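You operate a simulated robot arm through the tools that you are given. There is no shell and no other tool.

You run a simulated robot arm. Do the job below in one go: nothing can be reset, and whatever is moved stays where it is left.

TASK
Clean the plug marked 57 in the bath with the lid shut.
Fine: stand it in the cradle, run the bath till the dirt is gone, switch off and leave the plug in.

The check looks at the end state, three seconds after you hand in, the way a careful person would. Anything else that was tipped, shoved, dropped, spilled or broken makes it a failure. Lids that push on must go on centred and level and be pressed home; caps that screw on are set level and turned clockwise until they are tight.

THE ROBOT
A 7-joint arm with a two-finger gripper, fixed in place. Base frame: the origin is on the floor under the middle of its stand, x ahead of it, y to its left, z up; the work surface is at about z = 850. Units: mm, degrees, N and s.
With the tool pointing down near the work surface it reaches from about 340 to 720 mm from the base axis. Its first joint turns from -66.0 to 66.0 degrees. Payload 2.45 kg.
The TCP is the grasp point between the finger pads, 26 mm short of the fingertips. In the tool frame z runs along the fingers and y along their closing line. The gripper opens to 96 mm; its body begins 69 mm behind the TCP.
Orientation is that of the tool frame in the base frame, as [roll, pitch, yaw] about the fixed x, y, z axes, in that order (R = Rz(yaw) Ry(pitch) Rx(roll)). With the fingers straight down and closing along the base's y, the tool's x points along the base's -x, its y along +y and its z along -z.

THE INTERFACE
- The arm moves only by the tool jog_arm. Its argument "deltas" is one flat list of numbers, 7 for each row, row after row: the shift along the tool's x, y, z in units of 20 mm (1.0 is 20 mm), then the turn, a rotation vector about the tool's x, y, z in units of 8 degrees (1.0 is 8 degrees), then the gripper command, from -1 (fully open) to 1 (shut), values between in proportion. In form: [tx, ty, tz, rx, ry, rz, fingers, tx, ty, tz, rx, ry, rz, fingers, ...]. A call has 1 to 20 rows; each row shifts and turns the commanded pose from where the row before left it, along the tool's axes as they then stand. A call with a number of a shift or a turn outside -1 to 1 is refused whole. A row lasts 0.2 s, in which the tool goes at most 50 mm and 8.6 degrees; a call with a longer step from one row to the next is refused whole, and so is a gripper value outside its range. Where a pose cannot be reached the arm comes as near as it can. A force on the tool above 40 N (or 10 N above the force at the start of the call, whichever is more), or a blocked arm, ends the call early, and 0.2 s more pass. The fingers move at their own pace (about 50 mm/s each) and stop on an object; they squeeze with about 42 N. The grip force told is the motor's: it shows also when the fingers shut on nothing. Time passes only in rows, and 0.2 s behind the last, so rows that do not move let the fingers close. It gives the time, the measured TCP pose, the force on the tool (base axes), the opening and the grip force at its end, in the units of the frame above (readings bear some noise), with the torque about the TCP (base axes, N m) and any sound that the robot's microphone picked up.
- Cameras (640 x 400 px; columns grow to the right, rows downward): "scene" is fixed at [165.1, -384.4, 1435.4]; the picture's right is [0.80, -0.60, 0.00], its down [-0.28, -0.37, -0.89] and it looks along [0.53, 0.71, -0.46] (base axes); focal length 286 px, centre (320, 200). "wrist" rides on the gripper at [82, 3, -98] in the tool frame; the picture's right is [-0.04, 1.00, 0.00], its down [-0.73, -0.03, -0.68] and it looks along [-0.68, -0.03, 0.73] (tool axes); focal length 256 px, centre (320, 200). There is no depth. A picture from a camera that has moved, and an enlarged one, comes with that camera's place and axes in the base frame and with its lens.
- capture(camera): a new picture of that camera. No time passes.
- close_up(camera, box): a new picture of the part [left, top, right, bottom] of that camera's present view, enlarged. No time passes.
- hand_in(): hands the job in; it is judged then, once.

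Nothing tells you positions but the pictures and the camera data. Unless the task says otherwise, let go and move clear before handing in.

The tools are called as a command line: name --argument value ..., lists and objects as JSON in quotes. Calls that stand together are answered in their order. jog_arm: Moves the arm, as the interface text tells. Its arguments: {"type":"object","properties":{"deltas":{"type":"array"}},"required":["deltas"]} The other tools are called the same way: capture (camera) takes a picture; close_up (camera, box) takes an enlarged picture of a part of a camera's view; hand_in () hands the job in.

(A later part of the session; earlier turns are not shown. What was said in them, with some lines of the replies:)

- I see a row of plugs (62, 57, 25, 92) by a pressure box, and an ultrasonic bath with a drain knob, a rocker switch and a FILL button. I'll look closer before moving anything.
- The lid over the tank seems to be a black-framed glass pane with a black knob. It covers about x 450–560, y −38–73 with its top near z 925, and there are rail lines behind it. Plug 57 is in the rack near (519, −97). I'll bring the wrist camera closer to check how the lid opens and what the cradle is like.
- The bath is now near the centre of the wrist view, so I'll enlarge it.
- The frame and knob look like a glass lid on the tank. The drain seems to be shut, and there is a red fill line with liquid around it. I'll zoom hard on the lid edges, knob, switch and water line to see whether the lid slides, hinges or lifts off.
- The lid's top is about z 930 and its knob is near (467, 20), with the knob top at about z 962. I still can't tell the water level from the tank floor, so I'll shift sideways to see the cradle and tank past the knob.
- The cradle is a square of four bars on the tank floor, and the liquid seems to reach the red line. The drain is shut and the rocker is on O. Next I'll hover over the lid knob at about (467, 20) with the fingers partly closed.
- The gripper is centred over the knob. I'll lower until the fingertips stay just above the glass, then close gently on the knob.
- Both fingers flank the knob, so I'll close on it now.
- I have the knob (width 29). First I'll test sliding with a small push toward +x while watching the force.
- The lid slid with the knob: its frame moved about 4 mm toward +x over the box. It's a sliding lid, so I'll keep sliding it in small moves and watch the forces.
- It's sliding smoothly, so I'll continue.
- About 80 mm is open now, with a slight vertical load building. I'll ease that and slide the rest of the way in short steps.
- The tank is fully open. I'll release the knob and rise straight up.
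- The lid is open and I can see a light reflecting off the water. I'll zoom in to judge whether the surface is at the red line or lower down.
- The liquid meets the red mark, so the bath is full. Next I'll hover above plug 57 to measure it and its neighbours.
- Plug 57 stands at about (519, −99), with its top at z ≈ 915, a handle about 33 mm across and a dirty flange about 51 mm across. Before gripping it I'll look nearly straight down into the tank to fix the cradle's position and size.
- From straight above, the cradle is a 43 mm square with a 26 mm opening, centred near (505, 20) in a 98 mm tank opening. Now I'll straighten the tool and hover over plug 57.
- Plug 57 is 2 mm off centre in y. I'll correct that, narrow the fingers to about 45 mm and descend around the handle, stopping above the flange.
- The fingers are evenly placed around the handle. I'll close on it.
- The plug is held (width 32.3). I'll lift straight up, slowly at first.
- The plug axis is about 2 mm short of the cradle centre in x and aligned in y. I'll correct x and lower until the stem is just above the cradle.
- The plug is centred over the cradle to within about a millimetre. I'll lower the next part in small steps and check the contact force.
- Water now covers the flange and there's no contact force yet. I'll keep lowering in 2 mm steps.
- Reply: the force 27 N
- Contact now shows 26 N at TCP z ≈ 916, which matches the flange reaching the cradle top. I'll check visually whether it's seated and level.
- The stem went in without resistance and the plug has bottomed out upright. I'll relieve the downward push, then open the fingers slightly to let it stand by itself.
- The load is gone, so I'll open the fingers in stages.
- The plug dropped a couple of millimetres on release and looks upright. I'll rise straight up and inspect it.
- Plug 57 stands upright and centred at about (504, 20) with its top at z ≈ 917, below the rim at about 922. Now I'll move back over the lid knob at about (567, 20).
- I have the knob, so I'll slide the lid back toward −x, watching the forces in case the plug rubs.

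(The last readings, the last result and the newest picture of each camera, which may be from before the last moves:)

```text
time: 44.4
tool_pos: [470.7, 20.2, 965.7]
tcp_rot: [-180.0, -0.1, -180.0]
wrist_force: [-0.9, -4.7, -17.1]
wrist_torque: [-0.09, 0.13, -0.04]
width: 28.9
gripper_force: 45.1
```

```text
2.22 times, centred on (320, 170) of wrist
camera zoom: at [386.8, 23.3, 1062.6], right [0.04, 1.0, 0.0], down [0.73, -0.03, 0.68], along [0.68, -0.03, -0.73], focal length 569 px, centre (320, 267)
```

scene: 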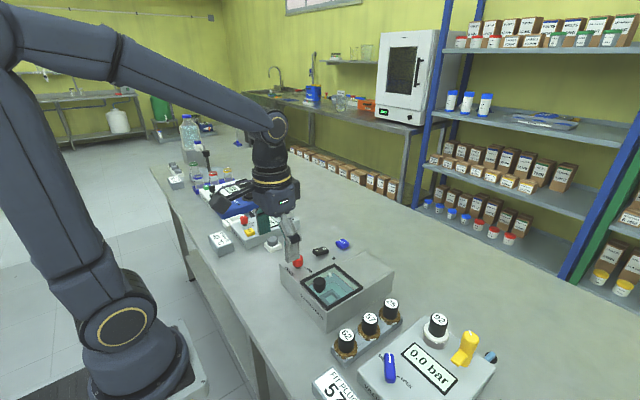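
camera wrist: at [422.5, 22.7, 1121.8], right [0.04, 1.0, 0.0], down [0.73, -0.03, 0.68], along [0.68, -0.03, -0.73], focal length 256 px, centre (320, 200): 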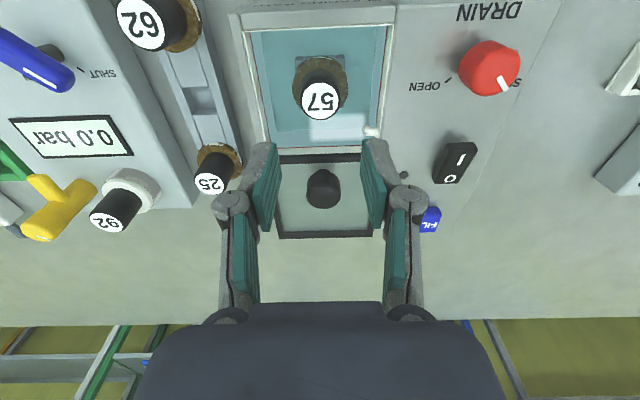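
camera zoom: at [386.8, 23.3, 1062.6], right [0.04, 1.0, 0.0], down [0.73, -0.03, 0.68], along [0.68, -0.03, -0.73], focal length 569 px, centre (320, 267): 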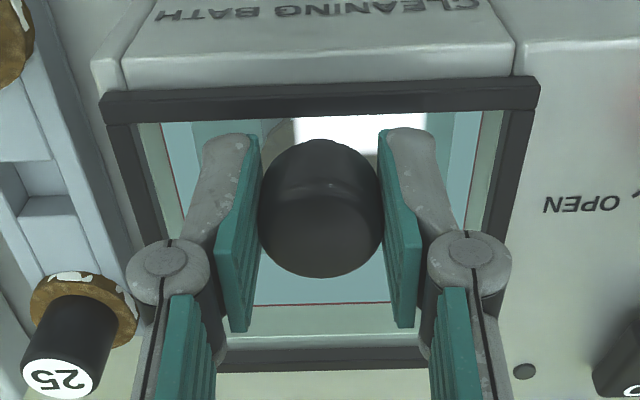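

About 4 mm remain, so I'll finish in small steps until it meets its stop.

jog_arm --deltas '[0.1, 0.005, 0.01, 0, 0, 0, 1, 0.1, 0, 0, 0, 0, 0, 1, 0, 0, 0, 0, 0, 0, 1]'

close_up --camera "scene" --box '[335, 260, 375, 290]'

close_up --camera "scene" --box '[295, 265, 355, 325]'

```text
time: 45.2
tool_pos: [466.5, 20.8, 965.8]
tcp_rot: [-180.0, 0.0, -179.9]
wrist_force: [-0.9, -9.4, -7.8]
wrist_torque: [-0.21, 0.38, -0.02]
width: 28.7
gripper_force: 44.9
```

```text
13.33 times, centred on (355, 275) of scene
camera zoom: at [165.2, -384.7, 1435.3], right [0.8, -0.6, 0.0], down [-0.28, -0.37, -0.89], along [0.53, 0.71, -0.46], focal length 3813 px, centre (-147, -800)
```

zoom: 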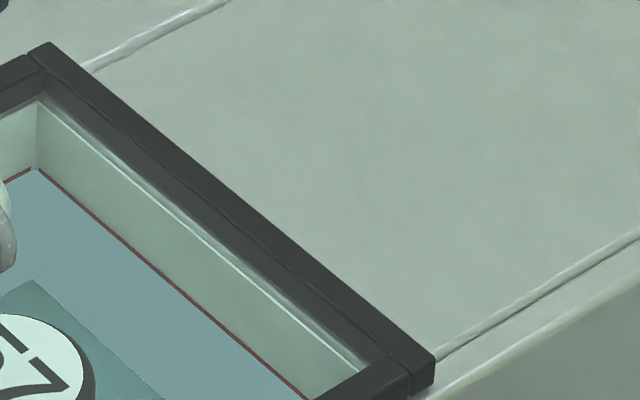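

```text
6.67 times, centred on (325, 295) of scene
camera zoom: at [165.2, -384.7, 1435.3], right [0.8, -0.6, 0.0], down [-0.28, -0.37, -0.89], along [0.53, 0.71, -0.46], focal length 1906 px, centre (287, -433)
```

zoom: 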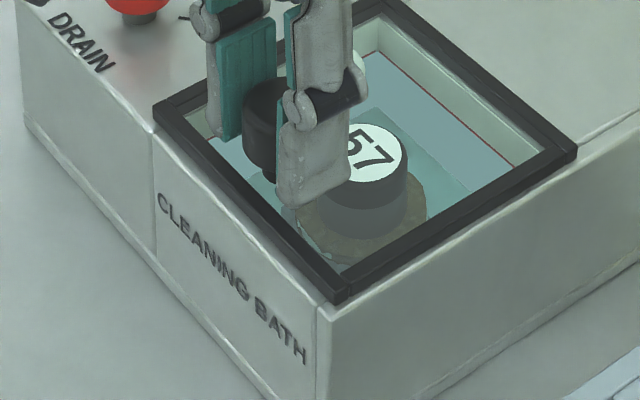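

The lid is within about a millimetre of its original closed position. I'll nudge it to confirm the stop.

jog_arm --deltas '[0.05, -0.015, 0, 0, 0, 0, 1, 0, 0, 0, 0, 0, 0, 1]'

```text
time: 45.8
tool_pos: [465.5, 20.6, 966.3]
tcp_rot: [-180.0, 0.0, -180.0]
wrist_force: [0.0, -10.4, 1.3]
wrist_torque: [-0.28, 0.28, -0.07]
width: 29.0
gripper_force: 45.3
```

close_up --camera "scene" --box '[330, 260, 382, 292]'

close_up --camera "scene" --box '[305, 270, 350, 312]'

```text
12.31 times, centred on (356, 276) of scene
camera zoom: at [165.1, -384.7, 1435.3], right [0.8, -0.6, 0.0], down [-0.28, -0.37, -0.89], along [0.53, 0.71, -0.46], focal length 3520 px, centre (-123, -735)
```

zoom: 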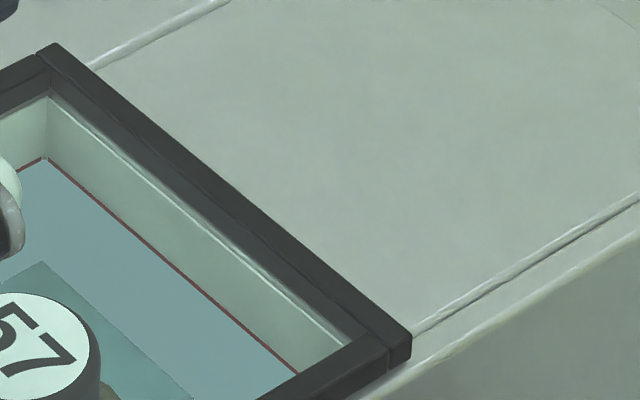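

```text
9.52 times, centred on (328, 291) of scene
camera zoom: at [165.1, -384.7, 1435.3], right [0.8, -0.6, 0.0], down [-0.28, -0.37, -0.89], along [0.53, 0.71, -0.46], focal length 2724 px, centre (249, -667)
```

zoom: 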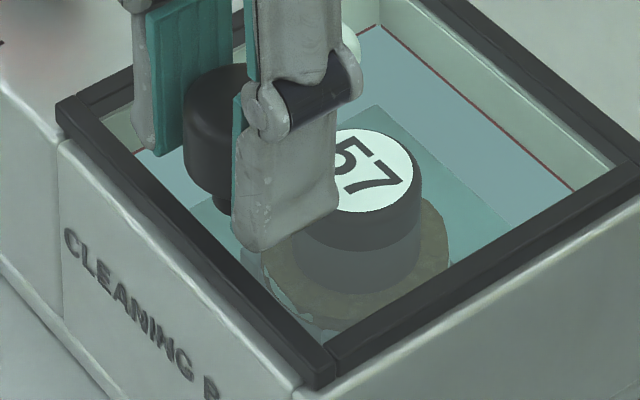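

jog_arm --deltas '[0.05, -0.03, 0, 0, 0, 0, 1, 0, 0, 0, 0, 0, 0, 1]'

close_up --camera "scene" --box '[330, 260, 382, 292]'

```text
time: 46.4
tool_pos: [466.3, 19.6, 965.7]
tcp_rot: [179.9, 0.3, -179.9]
wrist_force: [4.0, -8.1, 10.5]
wrist_torque: [-0.14, 0.35, -0.04]
width: 29.1
gripper_force: 45.7
```

```text
12.31 times, centred on (356, 276) of scene
camera zoom: at [165.1, -384.7, 1435.3], right [0.8, -0.6, 0.0], down [-0.28, -0.37, -0.89], along [0.53, 0.71, -0.46], focal length 3520 px, centre (-123, -735)
```

zoom: 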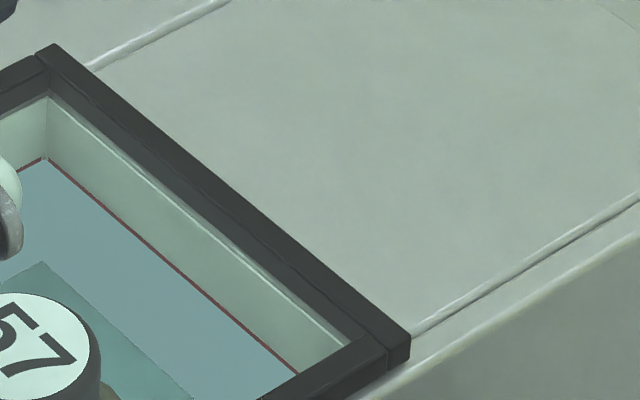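

The stop is met (x force rising) and the frame is back where it started. I'll release the knob and lift away.

jog_arm --deltas '[0, 0, 0, 0, 0, 0, 0.3, 0, 0, 0, 0, 0, 0, -0.3, 0, 0, 0, 0, 0, 0, -0.3, 0, 0, -0.5, 0, 0, 0, -0.3, 0, 0, -0.9, 0, 0, 0, -0.3, 0, 0, -0.9, 0, 0, 0, -0.3, 0, 0, -0.9, 0, 0, 0, -0.3, 0, 0, 0, 0, 0, 0, -0.3]'

capture --camera "wrist"

close_up --camera "scene" --box '[290, 230, 390, 320]'

close_up --camera "scene" --box '[330, 260, 382, 292]'

```text
time: 48.2
tool_pos: [465.4, 20.7, 1032.3]
tcp_rot: [-180.0, -0.1, 179.9]
wrist_force: [-0.2, 0.3, -0.4]
wrist_torque: [0.02, 0.01, -0.02]
width: 62.4
gripper_force: 0.1
```

```text
taken
camera wrist: at [381.5, 23.7, 1127.0], right [0.04, 1.0, 0.0], down [0.73, -0.03, 0.68], along [0.68, -0.03, -0.73], focal length 256 px, centre (320, 200)
```

wrist: 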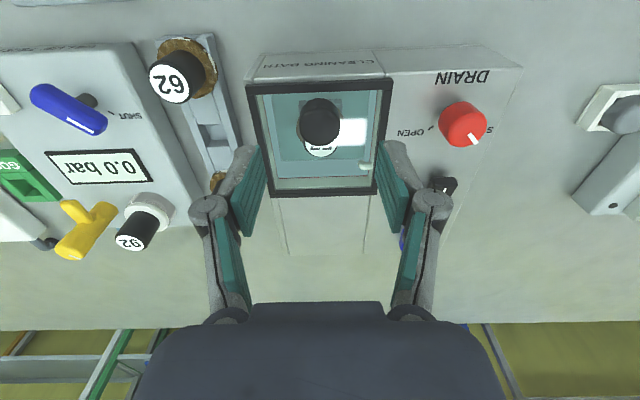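

```text
4.44 times, centred on (340, 275) of scene
camera zoom: at [165.1, -384.4, 1435.4], right [0.8, -0.6, 0.0], down [-0.28, -0.37, -0.89], along [0.53, 0.71, -0.46], focal length 1271 px, centre (231, -133)
```

zoom: 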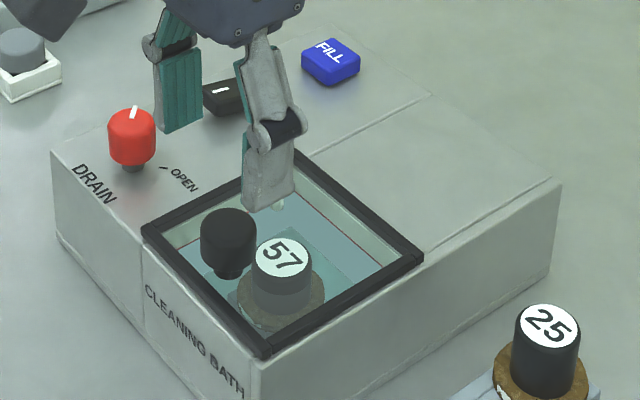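

```text
12.31 times, centred on (356, 276) of scene
camera zoom: at [165.1, -384.4, 1435.4], right [0.8, -0.6, 0.0], down [-0.28, -0.37, -0.89], along [0.53, 0.71, -0.46], focal length 3520 px, centre (-123, -735)
```

zoom: 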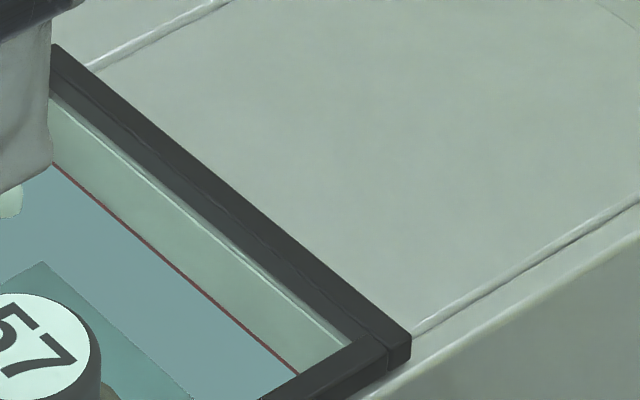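

The lid is closed over plug 57. Next is the rocker: its "I" end is near (547, 136) and stands higher than the "O" end, so the bath is off. I'll close the fingers and hover above "I".

jog_arm --deltas '[-0.569, 0.824, 0, 0, 0, 0, 1, -0.569, 0.824, 0, 0, 0, 0, 1, -0.569, 0.824, 0, 0, 0, 0, 1, -0.569, 0.824, 0.2, 0, 0, 0, 1, -0.569, 0.824, 0.4, 0, 0, 0, 1, -0.569, 0.824, 0.5, 0, 0, 0, 1, -0.569, 0.824, 0.5, 0, 0, 0, 1, 0, 0, 0, 0, 0, 0, 1]'

capture --camera "wrist"

close_up --camera "scene" --box '[270, 210, 370, 290]'

```text
time: 50.0
tool_pos: [544.1, 135.1, 997.1]
tcp_rot: [180.0, 0.0, 180.0]
wrist_force: [0.5, 0.4, 0.8]
wrist_torque: [-0.01, 0.02, 0.01]
width: 0.0
gripper_force: 29.0
```

```text
taken
camera wrist: at [461.5, 138.3, 1094.6], right [0.04, 1.0, 0.0], down [0.73, -0.03, 0.68], along [0.68, -0.03, -0.73], focal length 256 px, centre (320, 200)
```

wrist: 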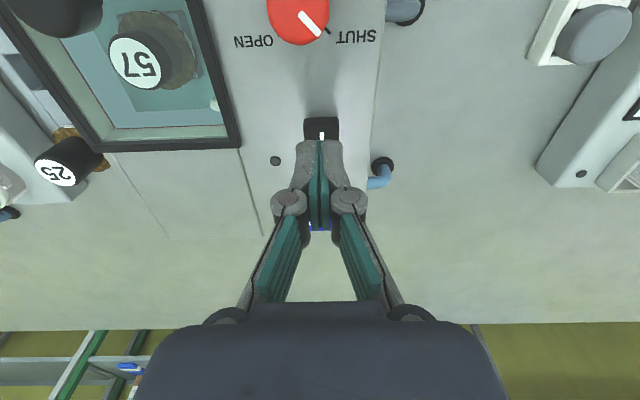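

```text
5.00 times, centred on (320, 250) of scene
camera zoom: at [165.1, -384.4, 1435.4], right [0.8, -0.6, 0.0], down [-0.28, -0.37, -0.89], along [0.53, 0.71, -0.46], focal length 1430 px, centre (320, -50)
```

zoom: 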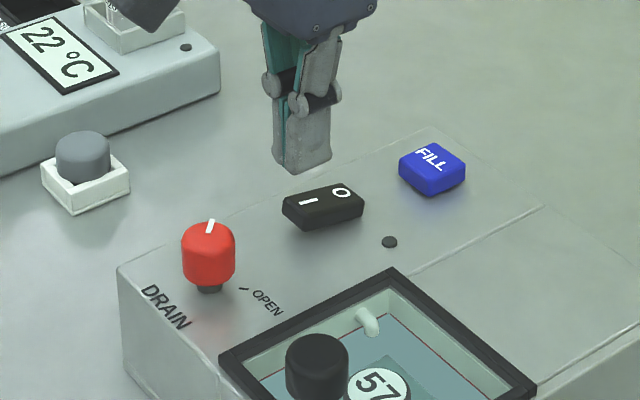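

The fingertips are over the "I" half. I'll lower to just above it and press in small steps.

jog_arm --deltas '[0.15, 0.02, 0.5, 0, 0, 0, 1, 0, 0, 0.5, 0, 0, 0, 1, 0, 0, 0.2, 0, 0, 0, 1, 0, 0, 0, 0, 0, 0, 1]'

close_up --camera "scene" --box '[290, 220, 360, 280]'

```text
time: 51.0
tool_pos: [542.3, 136.4, 974.0]
tcp_rot: [179.9, 0.0, -180.0]
wrist_force: [-0.5, 0.2, -0.4]
wrist_torque: [-0.02, 0.01, -0.01]
width: 0.1
gripper_force: 27.8
```

```text
6.67 times, centred on (325, 250) of scene
camera zoom: at [165.1, -384.4, 1435.4], right [0.8, -0.6, 0.0], down [-0.28, -0.37, -0.89], along [0.53, 0.71, -0.46], focal length 1906 px, centre (287, -133)
```

zoom: 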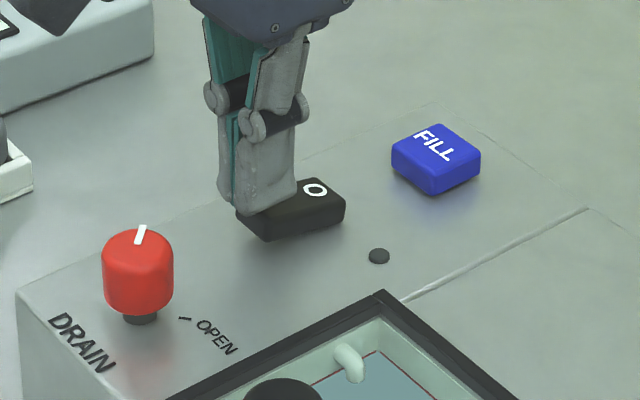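

jog_arm --deltas '[0, 0, 0.15, 0, 0, 0, 1, 0, 0, 0.1, 0, 0, 0, 1, 0, 0, 0.1, 0, 0, 0, 1]'

close_up --camera "scene" --box '[290, 220, 360, 280]'

```text
time: 51.8
tool_pos: [540.6, 136.2, 966.5]
tcp_rot: [-179.9, 0.0, 180.0]
wrist_force: [-0.6, 0.1, 1.2]
wrist_torque: [0.01, 0.04, 0.03]
width: 5.9
gripper_force: 29.1
```

```text
6.67 times, centred on (325, 250) of scene
camera zoom: at [165.1, -384.4, 1435.4], right [0.8, -0.6, 0.0], down [-0.28, -0.37, -0.89], along [0.53, 0.71, -0.46], focal length 1906 px, centre (287, -133)
```

zoom: 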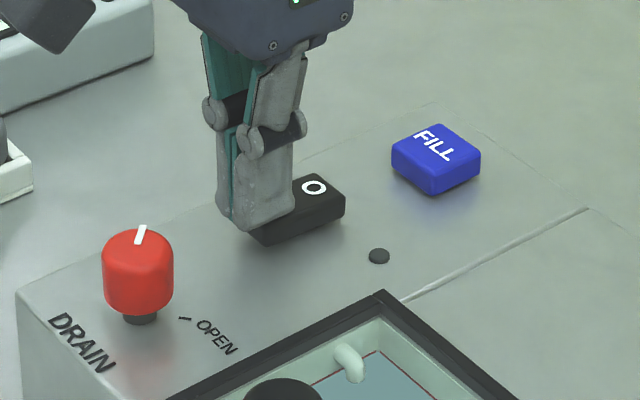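

jog_arm --deltas '[0, 0, 0.1, 0, 0, 0, 1, 0, 0, 0.1, 0, 0, 0, 1]'

close_up --camera "scene" --box '[290, 220, 360, 280]'

```text
time: 52.4
tool_pos: [539.9, 134.9, 963.3]
tcp_rot: [-179.9, 0.0, -179.9]
wrist_force: [-7.5, -2.5, 13.6]
wrist_torque: [-0.05, 0.04, -0.02]
width: 5.8
gripper_force: 28.9
```

```text
6.67 times, centred on (325, 250) of scene
camera zoom: at [164.7, -384.5, 1435.4], right [0.8, -0.6, 0.0], down [-0.27, -0.37, -0.89], along [0.53, 0.71, -0.46], focal length 1906 px, centre (287, -133)
```

zoom: 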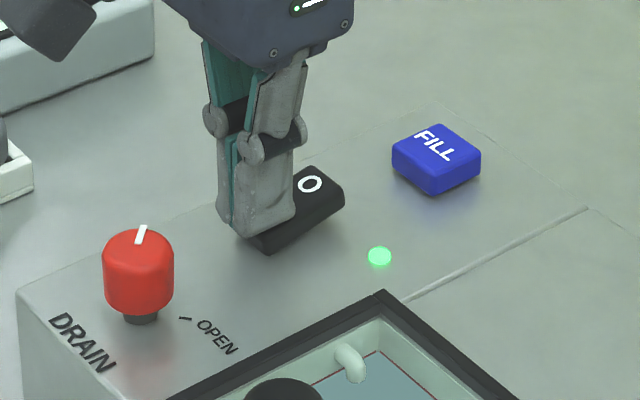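

The green lamp is on, so the bath is running. I'll lift off and watch the plug through the lid.

jog_arm --deltas '[0, 0, -0.3, 0, 0, 0, 1, 0, 0, -0.8, 0, 0, 0, 1, 0, 0, -0.8, 0, 0, 0, 1, 0, 0, 0, 0, 0, 0, 1]'

capture --camera "wrist"

close_up --camera "scene" --box '[290, 220, 390, 320]'

close_up --camera "scene" --box '[320, 280, 355, 310]'

```text
time: 53.4
tool_pos: [539.1, 135.7, 1001.9]
tcp_rot: [-180.0, 0.1, 180.0]
wrist_force: [-0.9, -0.2, -0.4]
wrist_torque: [0.0, 0.03, 0.03]
width: 0.0
gripper_force: 28.6
```

```text
taken
camera wrist: at [457.2, 138.6, 1098.2], right [0.04, 1.0, 0.0], down [0.73, -0.03, 0.68], along [0.68, -0.03, -0.73], focal length 256 px, centre (320, 200)
```

wrist: 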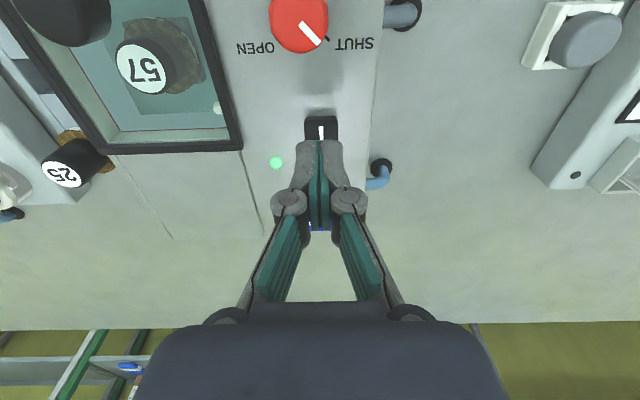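

```text
4.00 times, centred on (340, 270) of scene
camera zoom: at [165.1, -384.4, 1435.4], right [0.8, -0.6, 0.0], down [-0.28, -0.37, -0.89], along [0.53, 0.71, -0.46], focal length 1144 px, centre (240, -80)
```

zoom: 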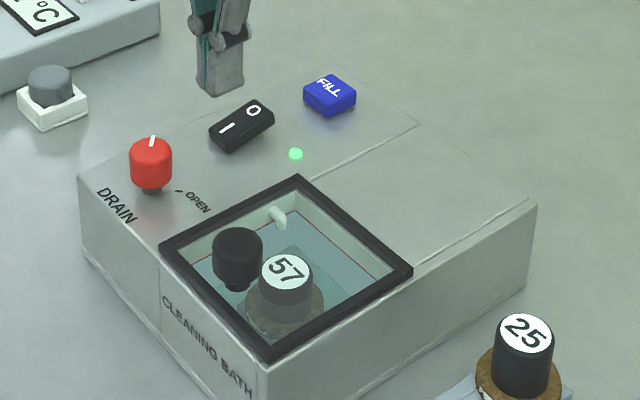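

```text
13.33 times, centred on (338, 295) of scene
camera zoom: at [165.1, -384.4, 1435.4], right [0.8, -0.6, 0.0], down [-0.28, -0.37, -0.89], along [0.53, 0.71, -0.46], focal length 3813 px, centre (87, -1067)
```

zoom: 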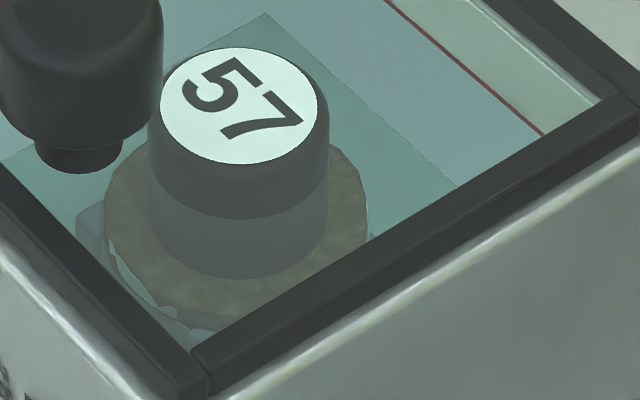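

While it runs I'll move the closed fingers above the "O" end, staying high, and then wait.

jog_arm --deltas '[-0.62, 0, 0, 0, 0, 0, 1, -0.62, 0, 0, 0, 0, 0, 1, -0.62, 0, 0, 0, 0, 0, 1, 0, 0, 0, 0, 0, 0, 1, 0, 0, 0, 0, 0, 0, 1, 0, 0, 0, 0, 0, 0, 1, 0, 0, 0, 0, 0, 0, 1, 0, 0, 0, 0, 0, 0, 1, 0, 0, 0, 0, 0, 0, 1, 0, 0, 0, 0, 0, 0, 1, 0, 0, 0, 0, 0, 0, 1, 0, 0, 0, 0, 0, 0, 1, 0, 0, 0, 0, 0, 0, 1, 0, 0, 0, 0, 0, 0, 1, 0, 0, 0, 0, 0, 0, 1, 0, 0, 0, 0, 0, 0, 1, 0, 0, 0, 0, 0, 0, 1, 0, 0, 0, 0, 0, 0, 1, 0, 0, 0, 0, 0, 0, 1, 0, 0, 0, 0, 0, 0, 1]'

close_up --camera "scene" --box '[320, 280, 355, 310]'

close_up --camera "scene" --box '[290, 220, 390, 320]'

capture --camera "wrist"

```text
time: 57.6
tool_pos: [578.6, 135.9, 1001.1]
tcp_rot: [180.0, 0.0, -179.9]
wrist_force: [0.0, -0.2, -1.1]
wrist_torque: [0.03, 0.0, 0.02]
width: 0.1
gripper_force: 28.0
```

```text
13.33 times, centred on (338, 295) of scene
camera zoom: at [165.1, -384.4, 1435.4], right [0.8, -0.6, 0.0], down [-0.28, -0.37, -0.89], along [0.53, 0.71, -0.46], focal length 3813 px, centre (87, -1067)
```

zoom: 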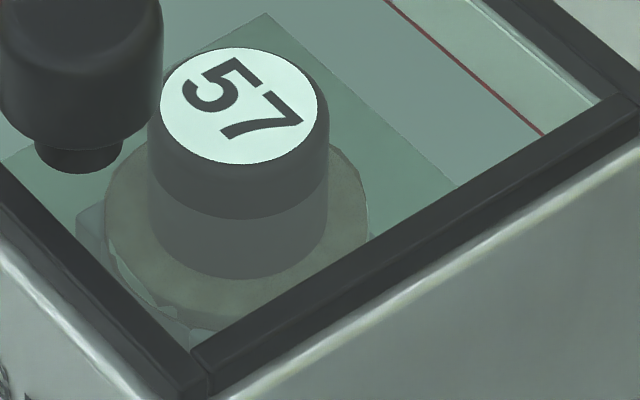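

```text
4.00 times, centred on (340, 270) of scene
camera zoom: at [165.1, -384.4, 1435.4], right [0.8, -0.6, 0.0], down [-0.28, -0.37, -0.89], along [0.53, 0.71, -0.46], focal length 1144 px, centre (240, -80)
```

zoom: 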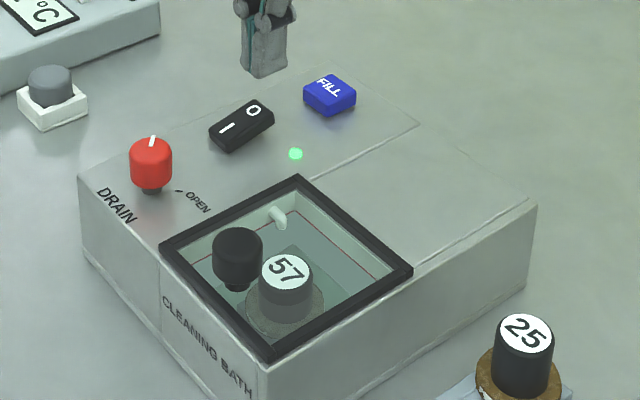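

```text
taken
camera wrist: at [494.9, 138.5, 1097.5], right [0.04, 1.0, 0.0], down [0.73, -0.03, 0.68], along [0.68, -0.03, -0.73], focal length 256 px, centre (320, 200)
```

wrist: 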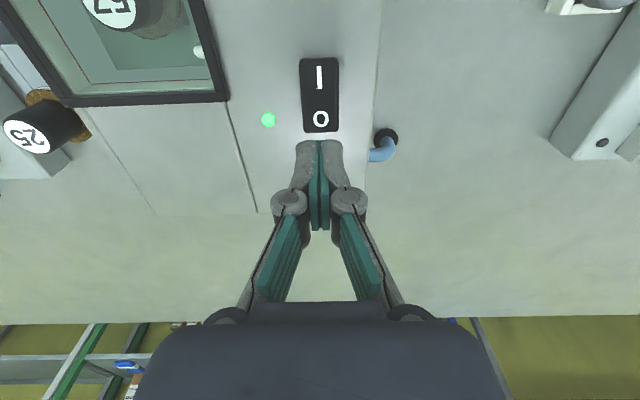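

The flange is getting lighter and the water murkier, so cleaning is under way. I'll keep waiting.

jog_arm --deltas '[0, 0, 0, 0, 0, 0, 1, 0, 0, 0, 0, 0, 0, 1, 0, 0, 0, 0, 0, 0, 1, 0, 0, 0, 0, 0, 0, 1, 0, 0, 0, 0, 0, 0, 1, 0, 0, 0, 0, 0, 0, 1, 0, 0, 0, 0, 0, 0, 1, 0, 0, 0, 0, 0, 0, 1, 0, 0, 0, 0, 0, 0, 1, 0, 0, 0, 0, 0, 0, 1, 0, 0, 0, 0, 0, 0, 1, 0, 0, 0, 0, 0, 0, 1, 0, 0, 0, 0, 0, 0, 1, 0, 0, 0, 0, 0, 0, 1, 0, 0, 0, 0, 0, 0, 1, 0, 0, 0, 0, 0, 0, 1, 0, 0, 0, 0, 0, 0, 1, 0, 0, 0, 0, 0, 0, 1, 0, 0, 0, 0, 0, 0, 1, 0, 0, 0, 0, 0, 0, 1]'

close_up --camera "scene" --box '[320, 280, 355, 310]'

close_up --camera "scene" --box '[290, 220, 390, 320]'

```text
time: 61.8
tool_pos: [578.3, 136.3, 999.7]
tcp_rot: [-180.0, 0.0, -180.0]
wrist_force: [-0.3, -0.6, 0.4]
wrist_torque: [0.02, -0.01, -0.02]
width: 0.1
gripper_force: 28.8
```

```text
13.33 times, centred on (338, 295) of scene
camera zoom: at [165.1, -384.4, 1435.4], right [0.8, -0.6, 0.0], down [-0.28, -0.37, -0.89], along [0.53, 0.71, -0.46], focal length 3813 px, centre (87, -1067)
```

zoom: 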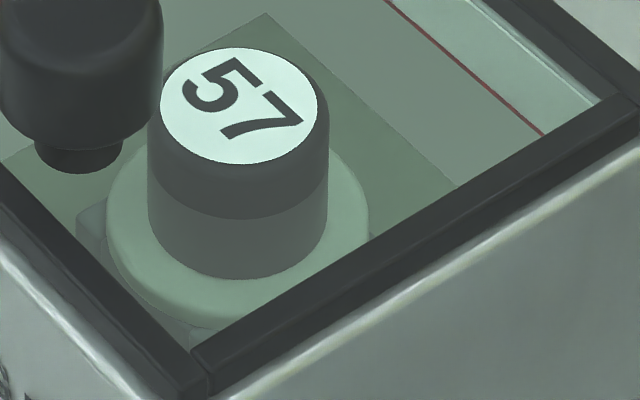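

```text
4.00 times, centred on (340, 270) of scene
camera zoom: at [165.1, -384.4, 1435.4], right [0.8, -0.6, 0.0], down [-0.28, -0.37, -0.89], along [0.53, 0.71, -0.46], focal length 1144 px, centre (240, -80)
```

zoom: 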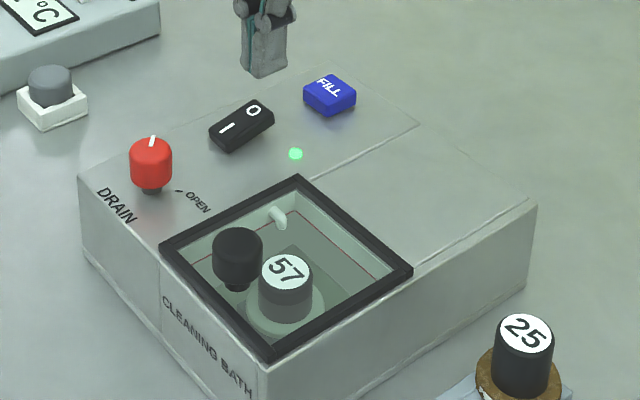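

The flange now looks clean. I'll run a few seconds more to be sure and check for any remaining brown.

jog_arm --deltas '[0, 0, 0, 0, 0, 0, 1, 0, 0, 0, 0, 0, 0, 1, 0, 0, 0, 0, 0, 0, 1, 0, 0, 0, 0, 0, 0, 1, 0, 0, 0, 0, 0, 0, 1, 0, 0, 0, 0, 0, 0, 1, 0, 0, 0, 0, 0, 0, 1, 0, 0, 0, 0, 0, 0, 1, 0, 0, 0, 0, 0, 0, 1, 0, 0, 0, 0, 0, 0, 1, 0, 0, 0, 0, 0, 0, 1, 0, 0, 0, 0, 0, 0, 1, 0, 0, 0, 0, 0, 0, 1, 0, 0, 0, 0, 0, 0, 1]'

close_up --camera "scene" --box '[320, 280, 355, 310]'

close_up --camera "wrist" --box '[290, 40, 350, 170]'

```text
time: 64.8
tool_pos: [579.2, 135.2, 1000.2]
tcp_rot: [180.0, 0.0, -180.0]
wrist_force: [0.4, 0.3, -0.1]
wrist_torque: [0.02, -0.01, 0.02]
width: 0.0
gripper_force: 28.4
```

```text
13.33 times, centred on (338, 295) of scene
camera zoom: at [165.1, -384.4, 1435.4], right [0.8, -0.6, 0.0], down [-0.28, -0.37, -0.89], along [0.53, 0.71, -0.46], focal length 3813 px, centre (87, -1067)
```

zoom: 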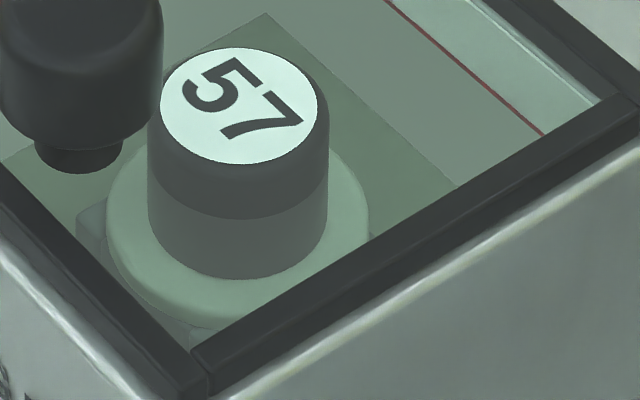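

```text
3.08 times, centred on (320, 105) of wrist
camera zoom: at [494.9, 138.5, 1097.5], right [0.04, 1.0, 0.0], down [0.73, -0.03, 0.68], along [0.68, -0.03, -0.73], focal length 788 px, centre (320, 492)
```

zoom: 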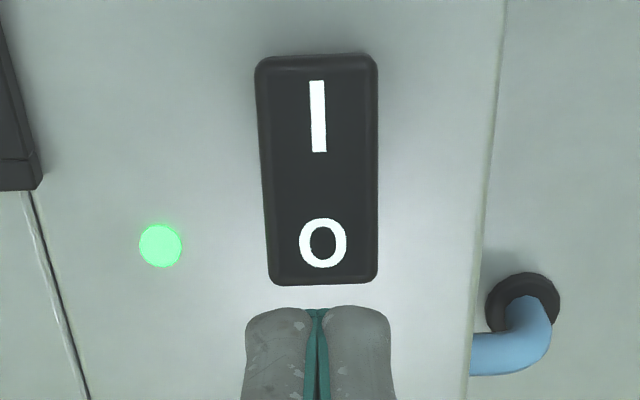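

No brown remains and the plug hasn't changed since the last check, so it's clean. Now I'll press the "O" end, shifting about 6 mm toward the base to land on it.

jog_arm --deltas '[0.32, 0, 0, 0, 0, 0, 1, 0, 0, 0.5, 0, 0, 0, 1, 0, 0, 0.5, 0, 0, 0, 1, 0, 0, 0.25, 0, 0, 0, 1, 0, 0, 0, 0, 0, 0, 1]'

close_up --camera "scene" --box '[290, 220, 360, 280]'

```text
time: 66.0
tool_pos: [571.6, 135.1, 975.7]
tcp_rot: [180.0, 0.0, -180.0]
wrist_force: [1.0, -0.8, 0.1]
wrist_torque: [0.0, 0.02, -0.04]
width: 0.0
gripper_force: 28.6
```

```text
6.67 times, centred on (325, 250) of scene
camera zoom: at [165.1, -384.4, 1435.4], right [0.8, -0.6, 0.0], down [-0.28, -0.37, -0.89], along [0.53, 0.71, -0.46], focal length 1906 px, centre (287, -133)
```

zoom: 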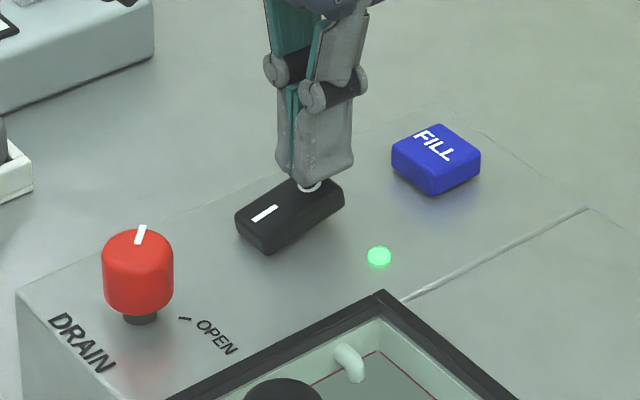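

jog_arm --deltas '[-0.05, 0, 0.15, 0, 0, 0, 1, 0, 0, 0.15, 0, 0, 0, 1, 0, 0, 0.1, 0, 0, 0, 1]'

close_up --camera "scene" --box '[290, 220, 360, 280]'

```text
time: 66.8
tool_pos: [572.7, 134.5, 966.7]
tcp_rot: [180.0, 0.0, 180.0]
wrist_force: [1.3, -0.5, 1.2]
wrist_torque: [-0.01, -0.01, -0.01]
width: 6.2
gripper_force: 28.3
```

```text
6.67 times, centred on (325, 250) of scene
camera zoom: at [165.1, -384.4, 1435.4], right [0.8, -0.6, 0.0], down [-0.28, -0.37, -0.89], along [0.53, 0.71, -0.46], focal length 1906 px, centre (287, -133)
```

zoom: 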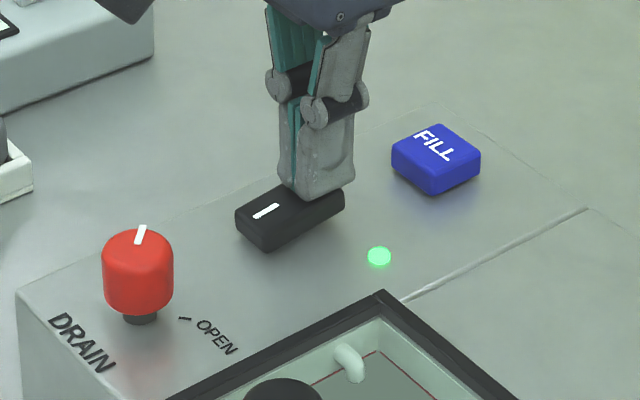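

jog_arm --deltas '[0, 0, 0.1, 0, 0, 0, 1, 0, 0, 0.1, 0, 0, 0, 1]'

close_up --camera "scene" --box '[290, 220, 360, 280]'

```text
time: 67.4
tool_pos: [573.9, 135.6, 964.0]
tcp_rot: [-180.0, 0.3, 180.0]
wrist_force: [3.2, -1.6, 7.6]
wrist_torque: [-0.02, 0.0, 0.02]
width: 6.2
gripper_force: 28.5
```

```text
6.67 times, centred on (325, 250) of scene
camera zoom: at [165.1, -384.5, 1435.4], right [0.8, -0.6, 0.0], down [-0.28, -0.37, -0.89], along [0.53, 0.71, -0.46], focal length 1906 px, centre (287, -133)
```

zoom: 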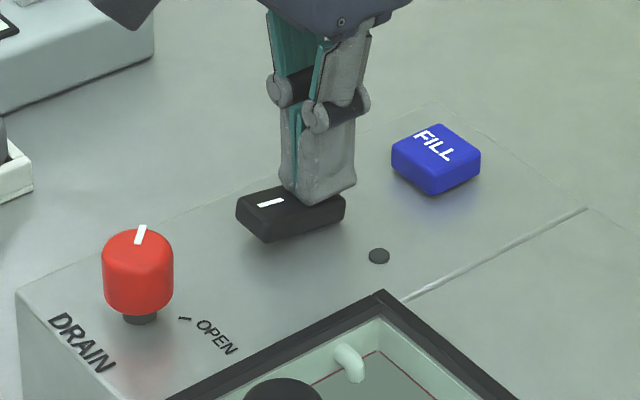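

The lamp is off. I'll lift straight up, clear the bath and take a last look around.

jog_arm --deltas '[0, 0, -0.3, 0, 0, 0, 1, 0, 0, -0.8, 0, 0, 0, 1, 0, 0, -0.9, 0, 0, 0, 1, 0, 0, -0.9, 0, 0, 0, 1, 0, 0, -0.9, 0, 0, 0, 1, 0, 0, -0.9, 0, 0, 0, 1, 0.5, 0, -0.9, 0, 0, 0, 1, 0.5, 0.5, -0.9, 0, 0, 0, 0.5, 0.5, 0.5, -0.9, 0, 0, 0, 0, 0.5, 0.5, -0.5, 0, 0, 0, 0, 0, 0, 0, 0, 0, 0, 0]'

capture --camera "scene"

close_up --camera "scene" --box '[280, 220, 400, 320]'

close_up --camera "scene" --box '[300, 280, 500, 400]'

capture --camera "wrist"

close_up --camera "scene" --box '[320, 265, 360, 310]'

```text
time: 69.8
tool_pos: [531.4, 167.4, 1122.5]
tcp_rot: [180.0, 0.0, -180.0]
wrist_force: [-0.5, 0.4, 0.5]
wrist_torque: [0.0, -0.01, 0.01]
width: 48.0
gripper_force: 0.0
```

```text
taken
```

scene: 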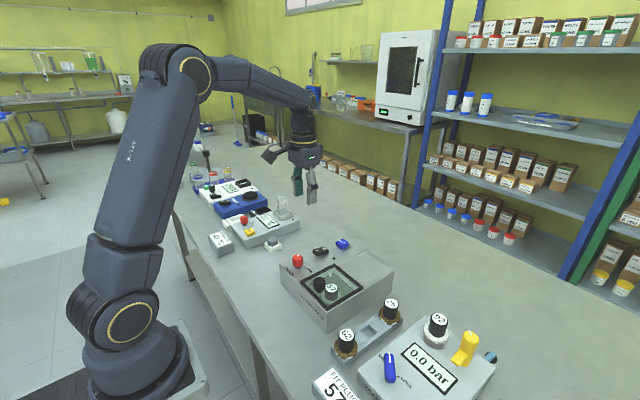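

```text
4.00 times, centred on (340, 270) of scene
camera zoom: at [165.1, -384.4, 1435.4], right [0.8, -0.6, 0.0], down [-0.28, -0.37, -0.89], along [0.53, 0.71, -0.46], focal length 1144 px, centre (240, -80)
```

zoom: 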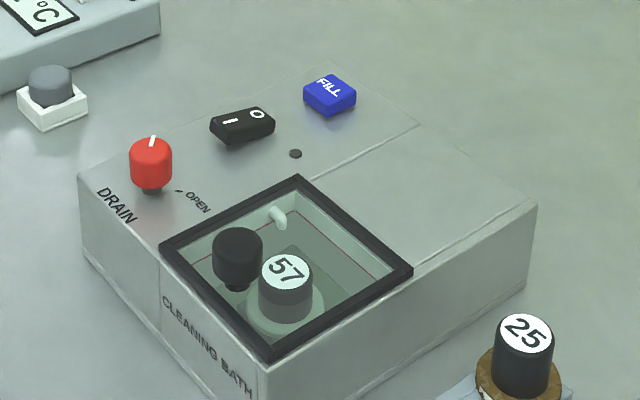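

```text
3.20 times, centred on (400, 340) of scene
camera zoom: at [165.1, -384.4, 1435.4], right [0.8, -0.6, 0.0], down [-0.28, -0.37, -0.89], along [0.53, 0.71, -0.46], focal length 915 px, centre (64, -248)
```

zoom: 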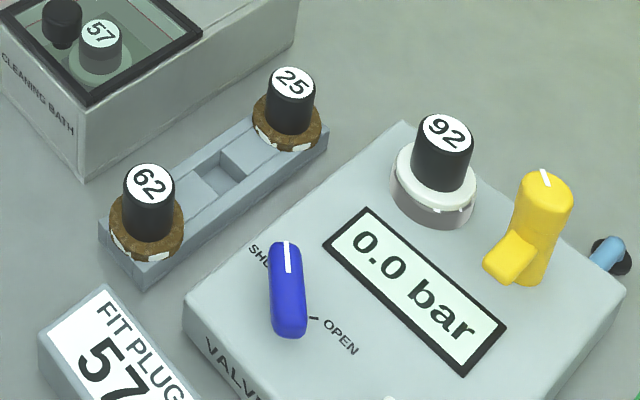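

```text
taken
camera wrist: at [448.0, 168.8, 1219.0], right [0.04, 1.0, 0.0], down [0.73, -0.03, 0.68], along [0.68, -0.03, -0.73], focal length 256 px, centre (320, 200)
```

wrist: 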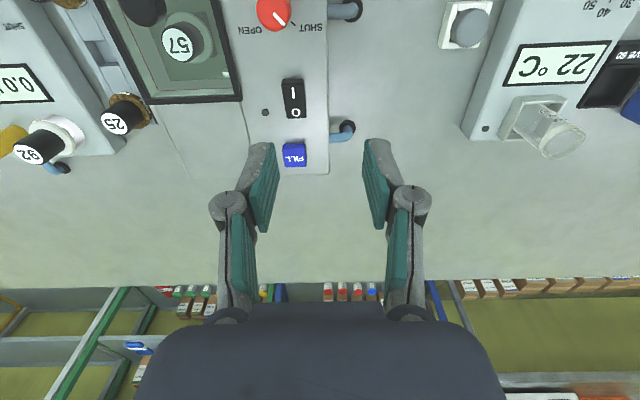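

```text
8.89 times, centred on (340, 288) of scene
camera zoom: at [165.1, -384.4, 1435.4], right [0.8, -0.6, 0.0], down [-0.28, -0.37, -0.89], along [0.53, 0.71, -0.46], focal length 2542 px, centre (142, -578)
```

zoom: 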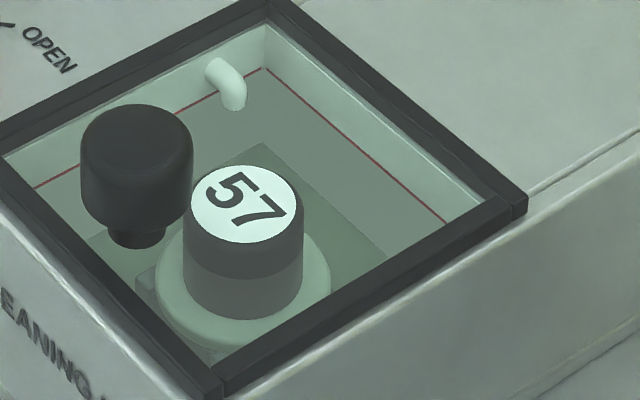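

Everything looks in place: lid shut, lamp off, other plugs undisturbed. I'll check the plug once more from the other side.

close_up --camera "wrist" --box '[100, 0, 250, 110]'

```text
3.64 times, centred on (175, 55) of wrist
camera zoom: at [448.0, 168.8, 1219.0], right [0.04, 1.0, 0.0], down [0.73, -0.03, 0.68], along [0.68, -0.03, -0.73], focal length 931 px, centre (847, 727)
```

zoom: 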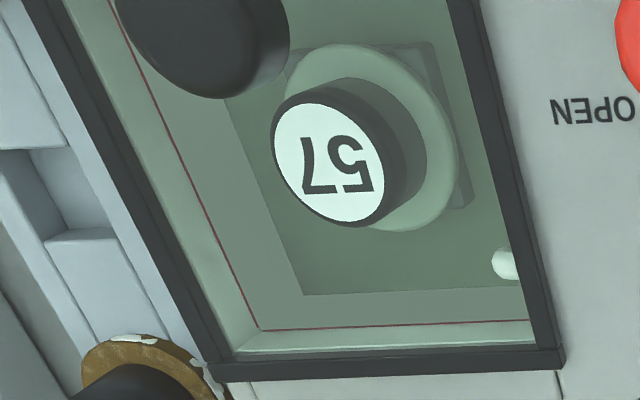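

Plug 57 is clean from this side too and stands upright in the cradle. The lid is shut, the bath is off, the drain is still shut, and the arm is clear with nothing in the gripper. I'm handing in.

hand_in

```text
The job is handed in.
```

Plug 57 is clean and standing upright in the bath's cradle, with the lid shut and the bath switched off.

- **Cleaning:** the bath ran for about 14 seconds. I saw no brown left on the flange from the two sides I could view, and it didn't change in the last few seconds before I switched off.
- **Lid:** it's a sliding lid, and I pushed it back to its stop. The frame lines up with where it started.
- **Water:** it was already at the red line, so I didn't use the fill button, and the drain is still shut. The water is now murky from the dirt.
- **Everything else:** plugs 62, 25 and 92 and the valve box look undisturbed, and nothing was spilled. The arm is clear with nothing in the gripper.

I handed the job in after a final look; no result has come back yet.
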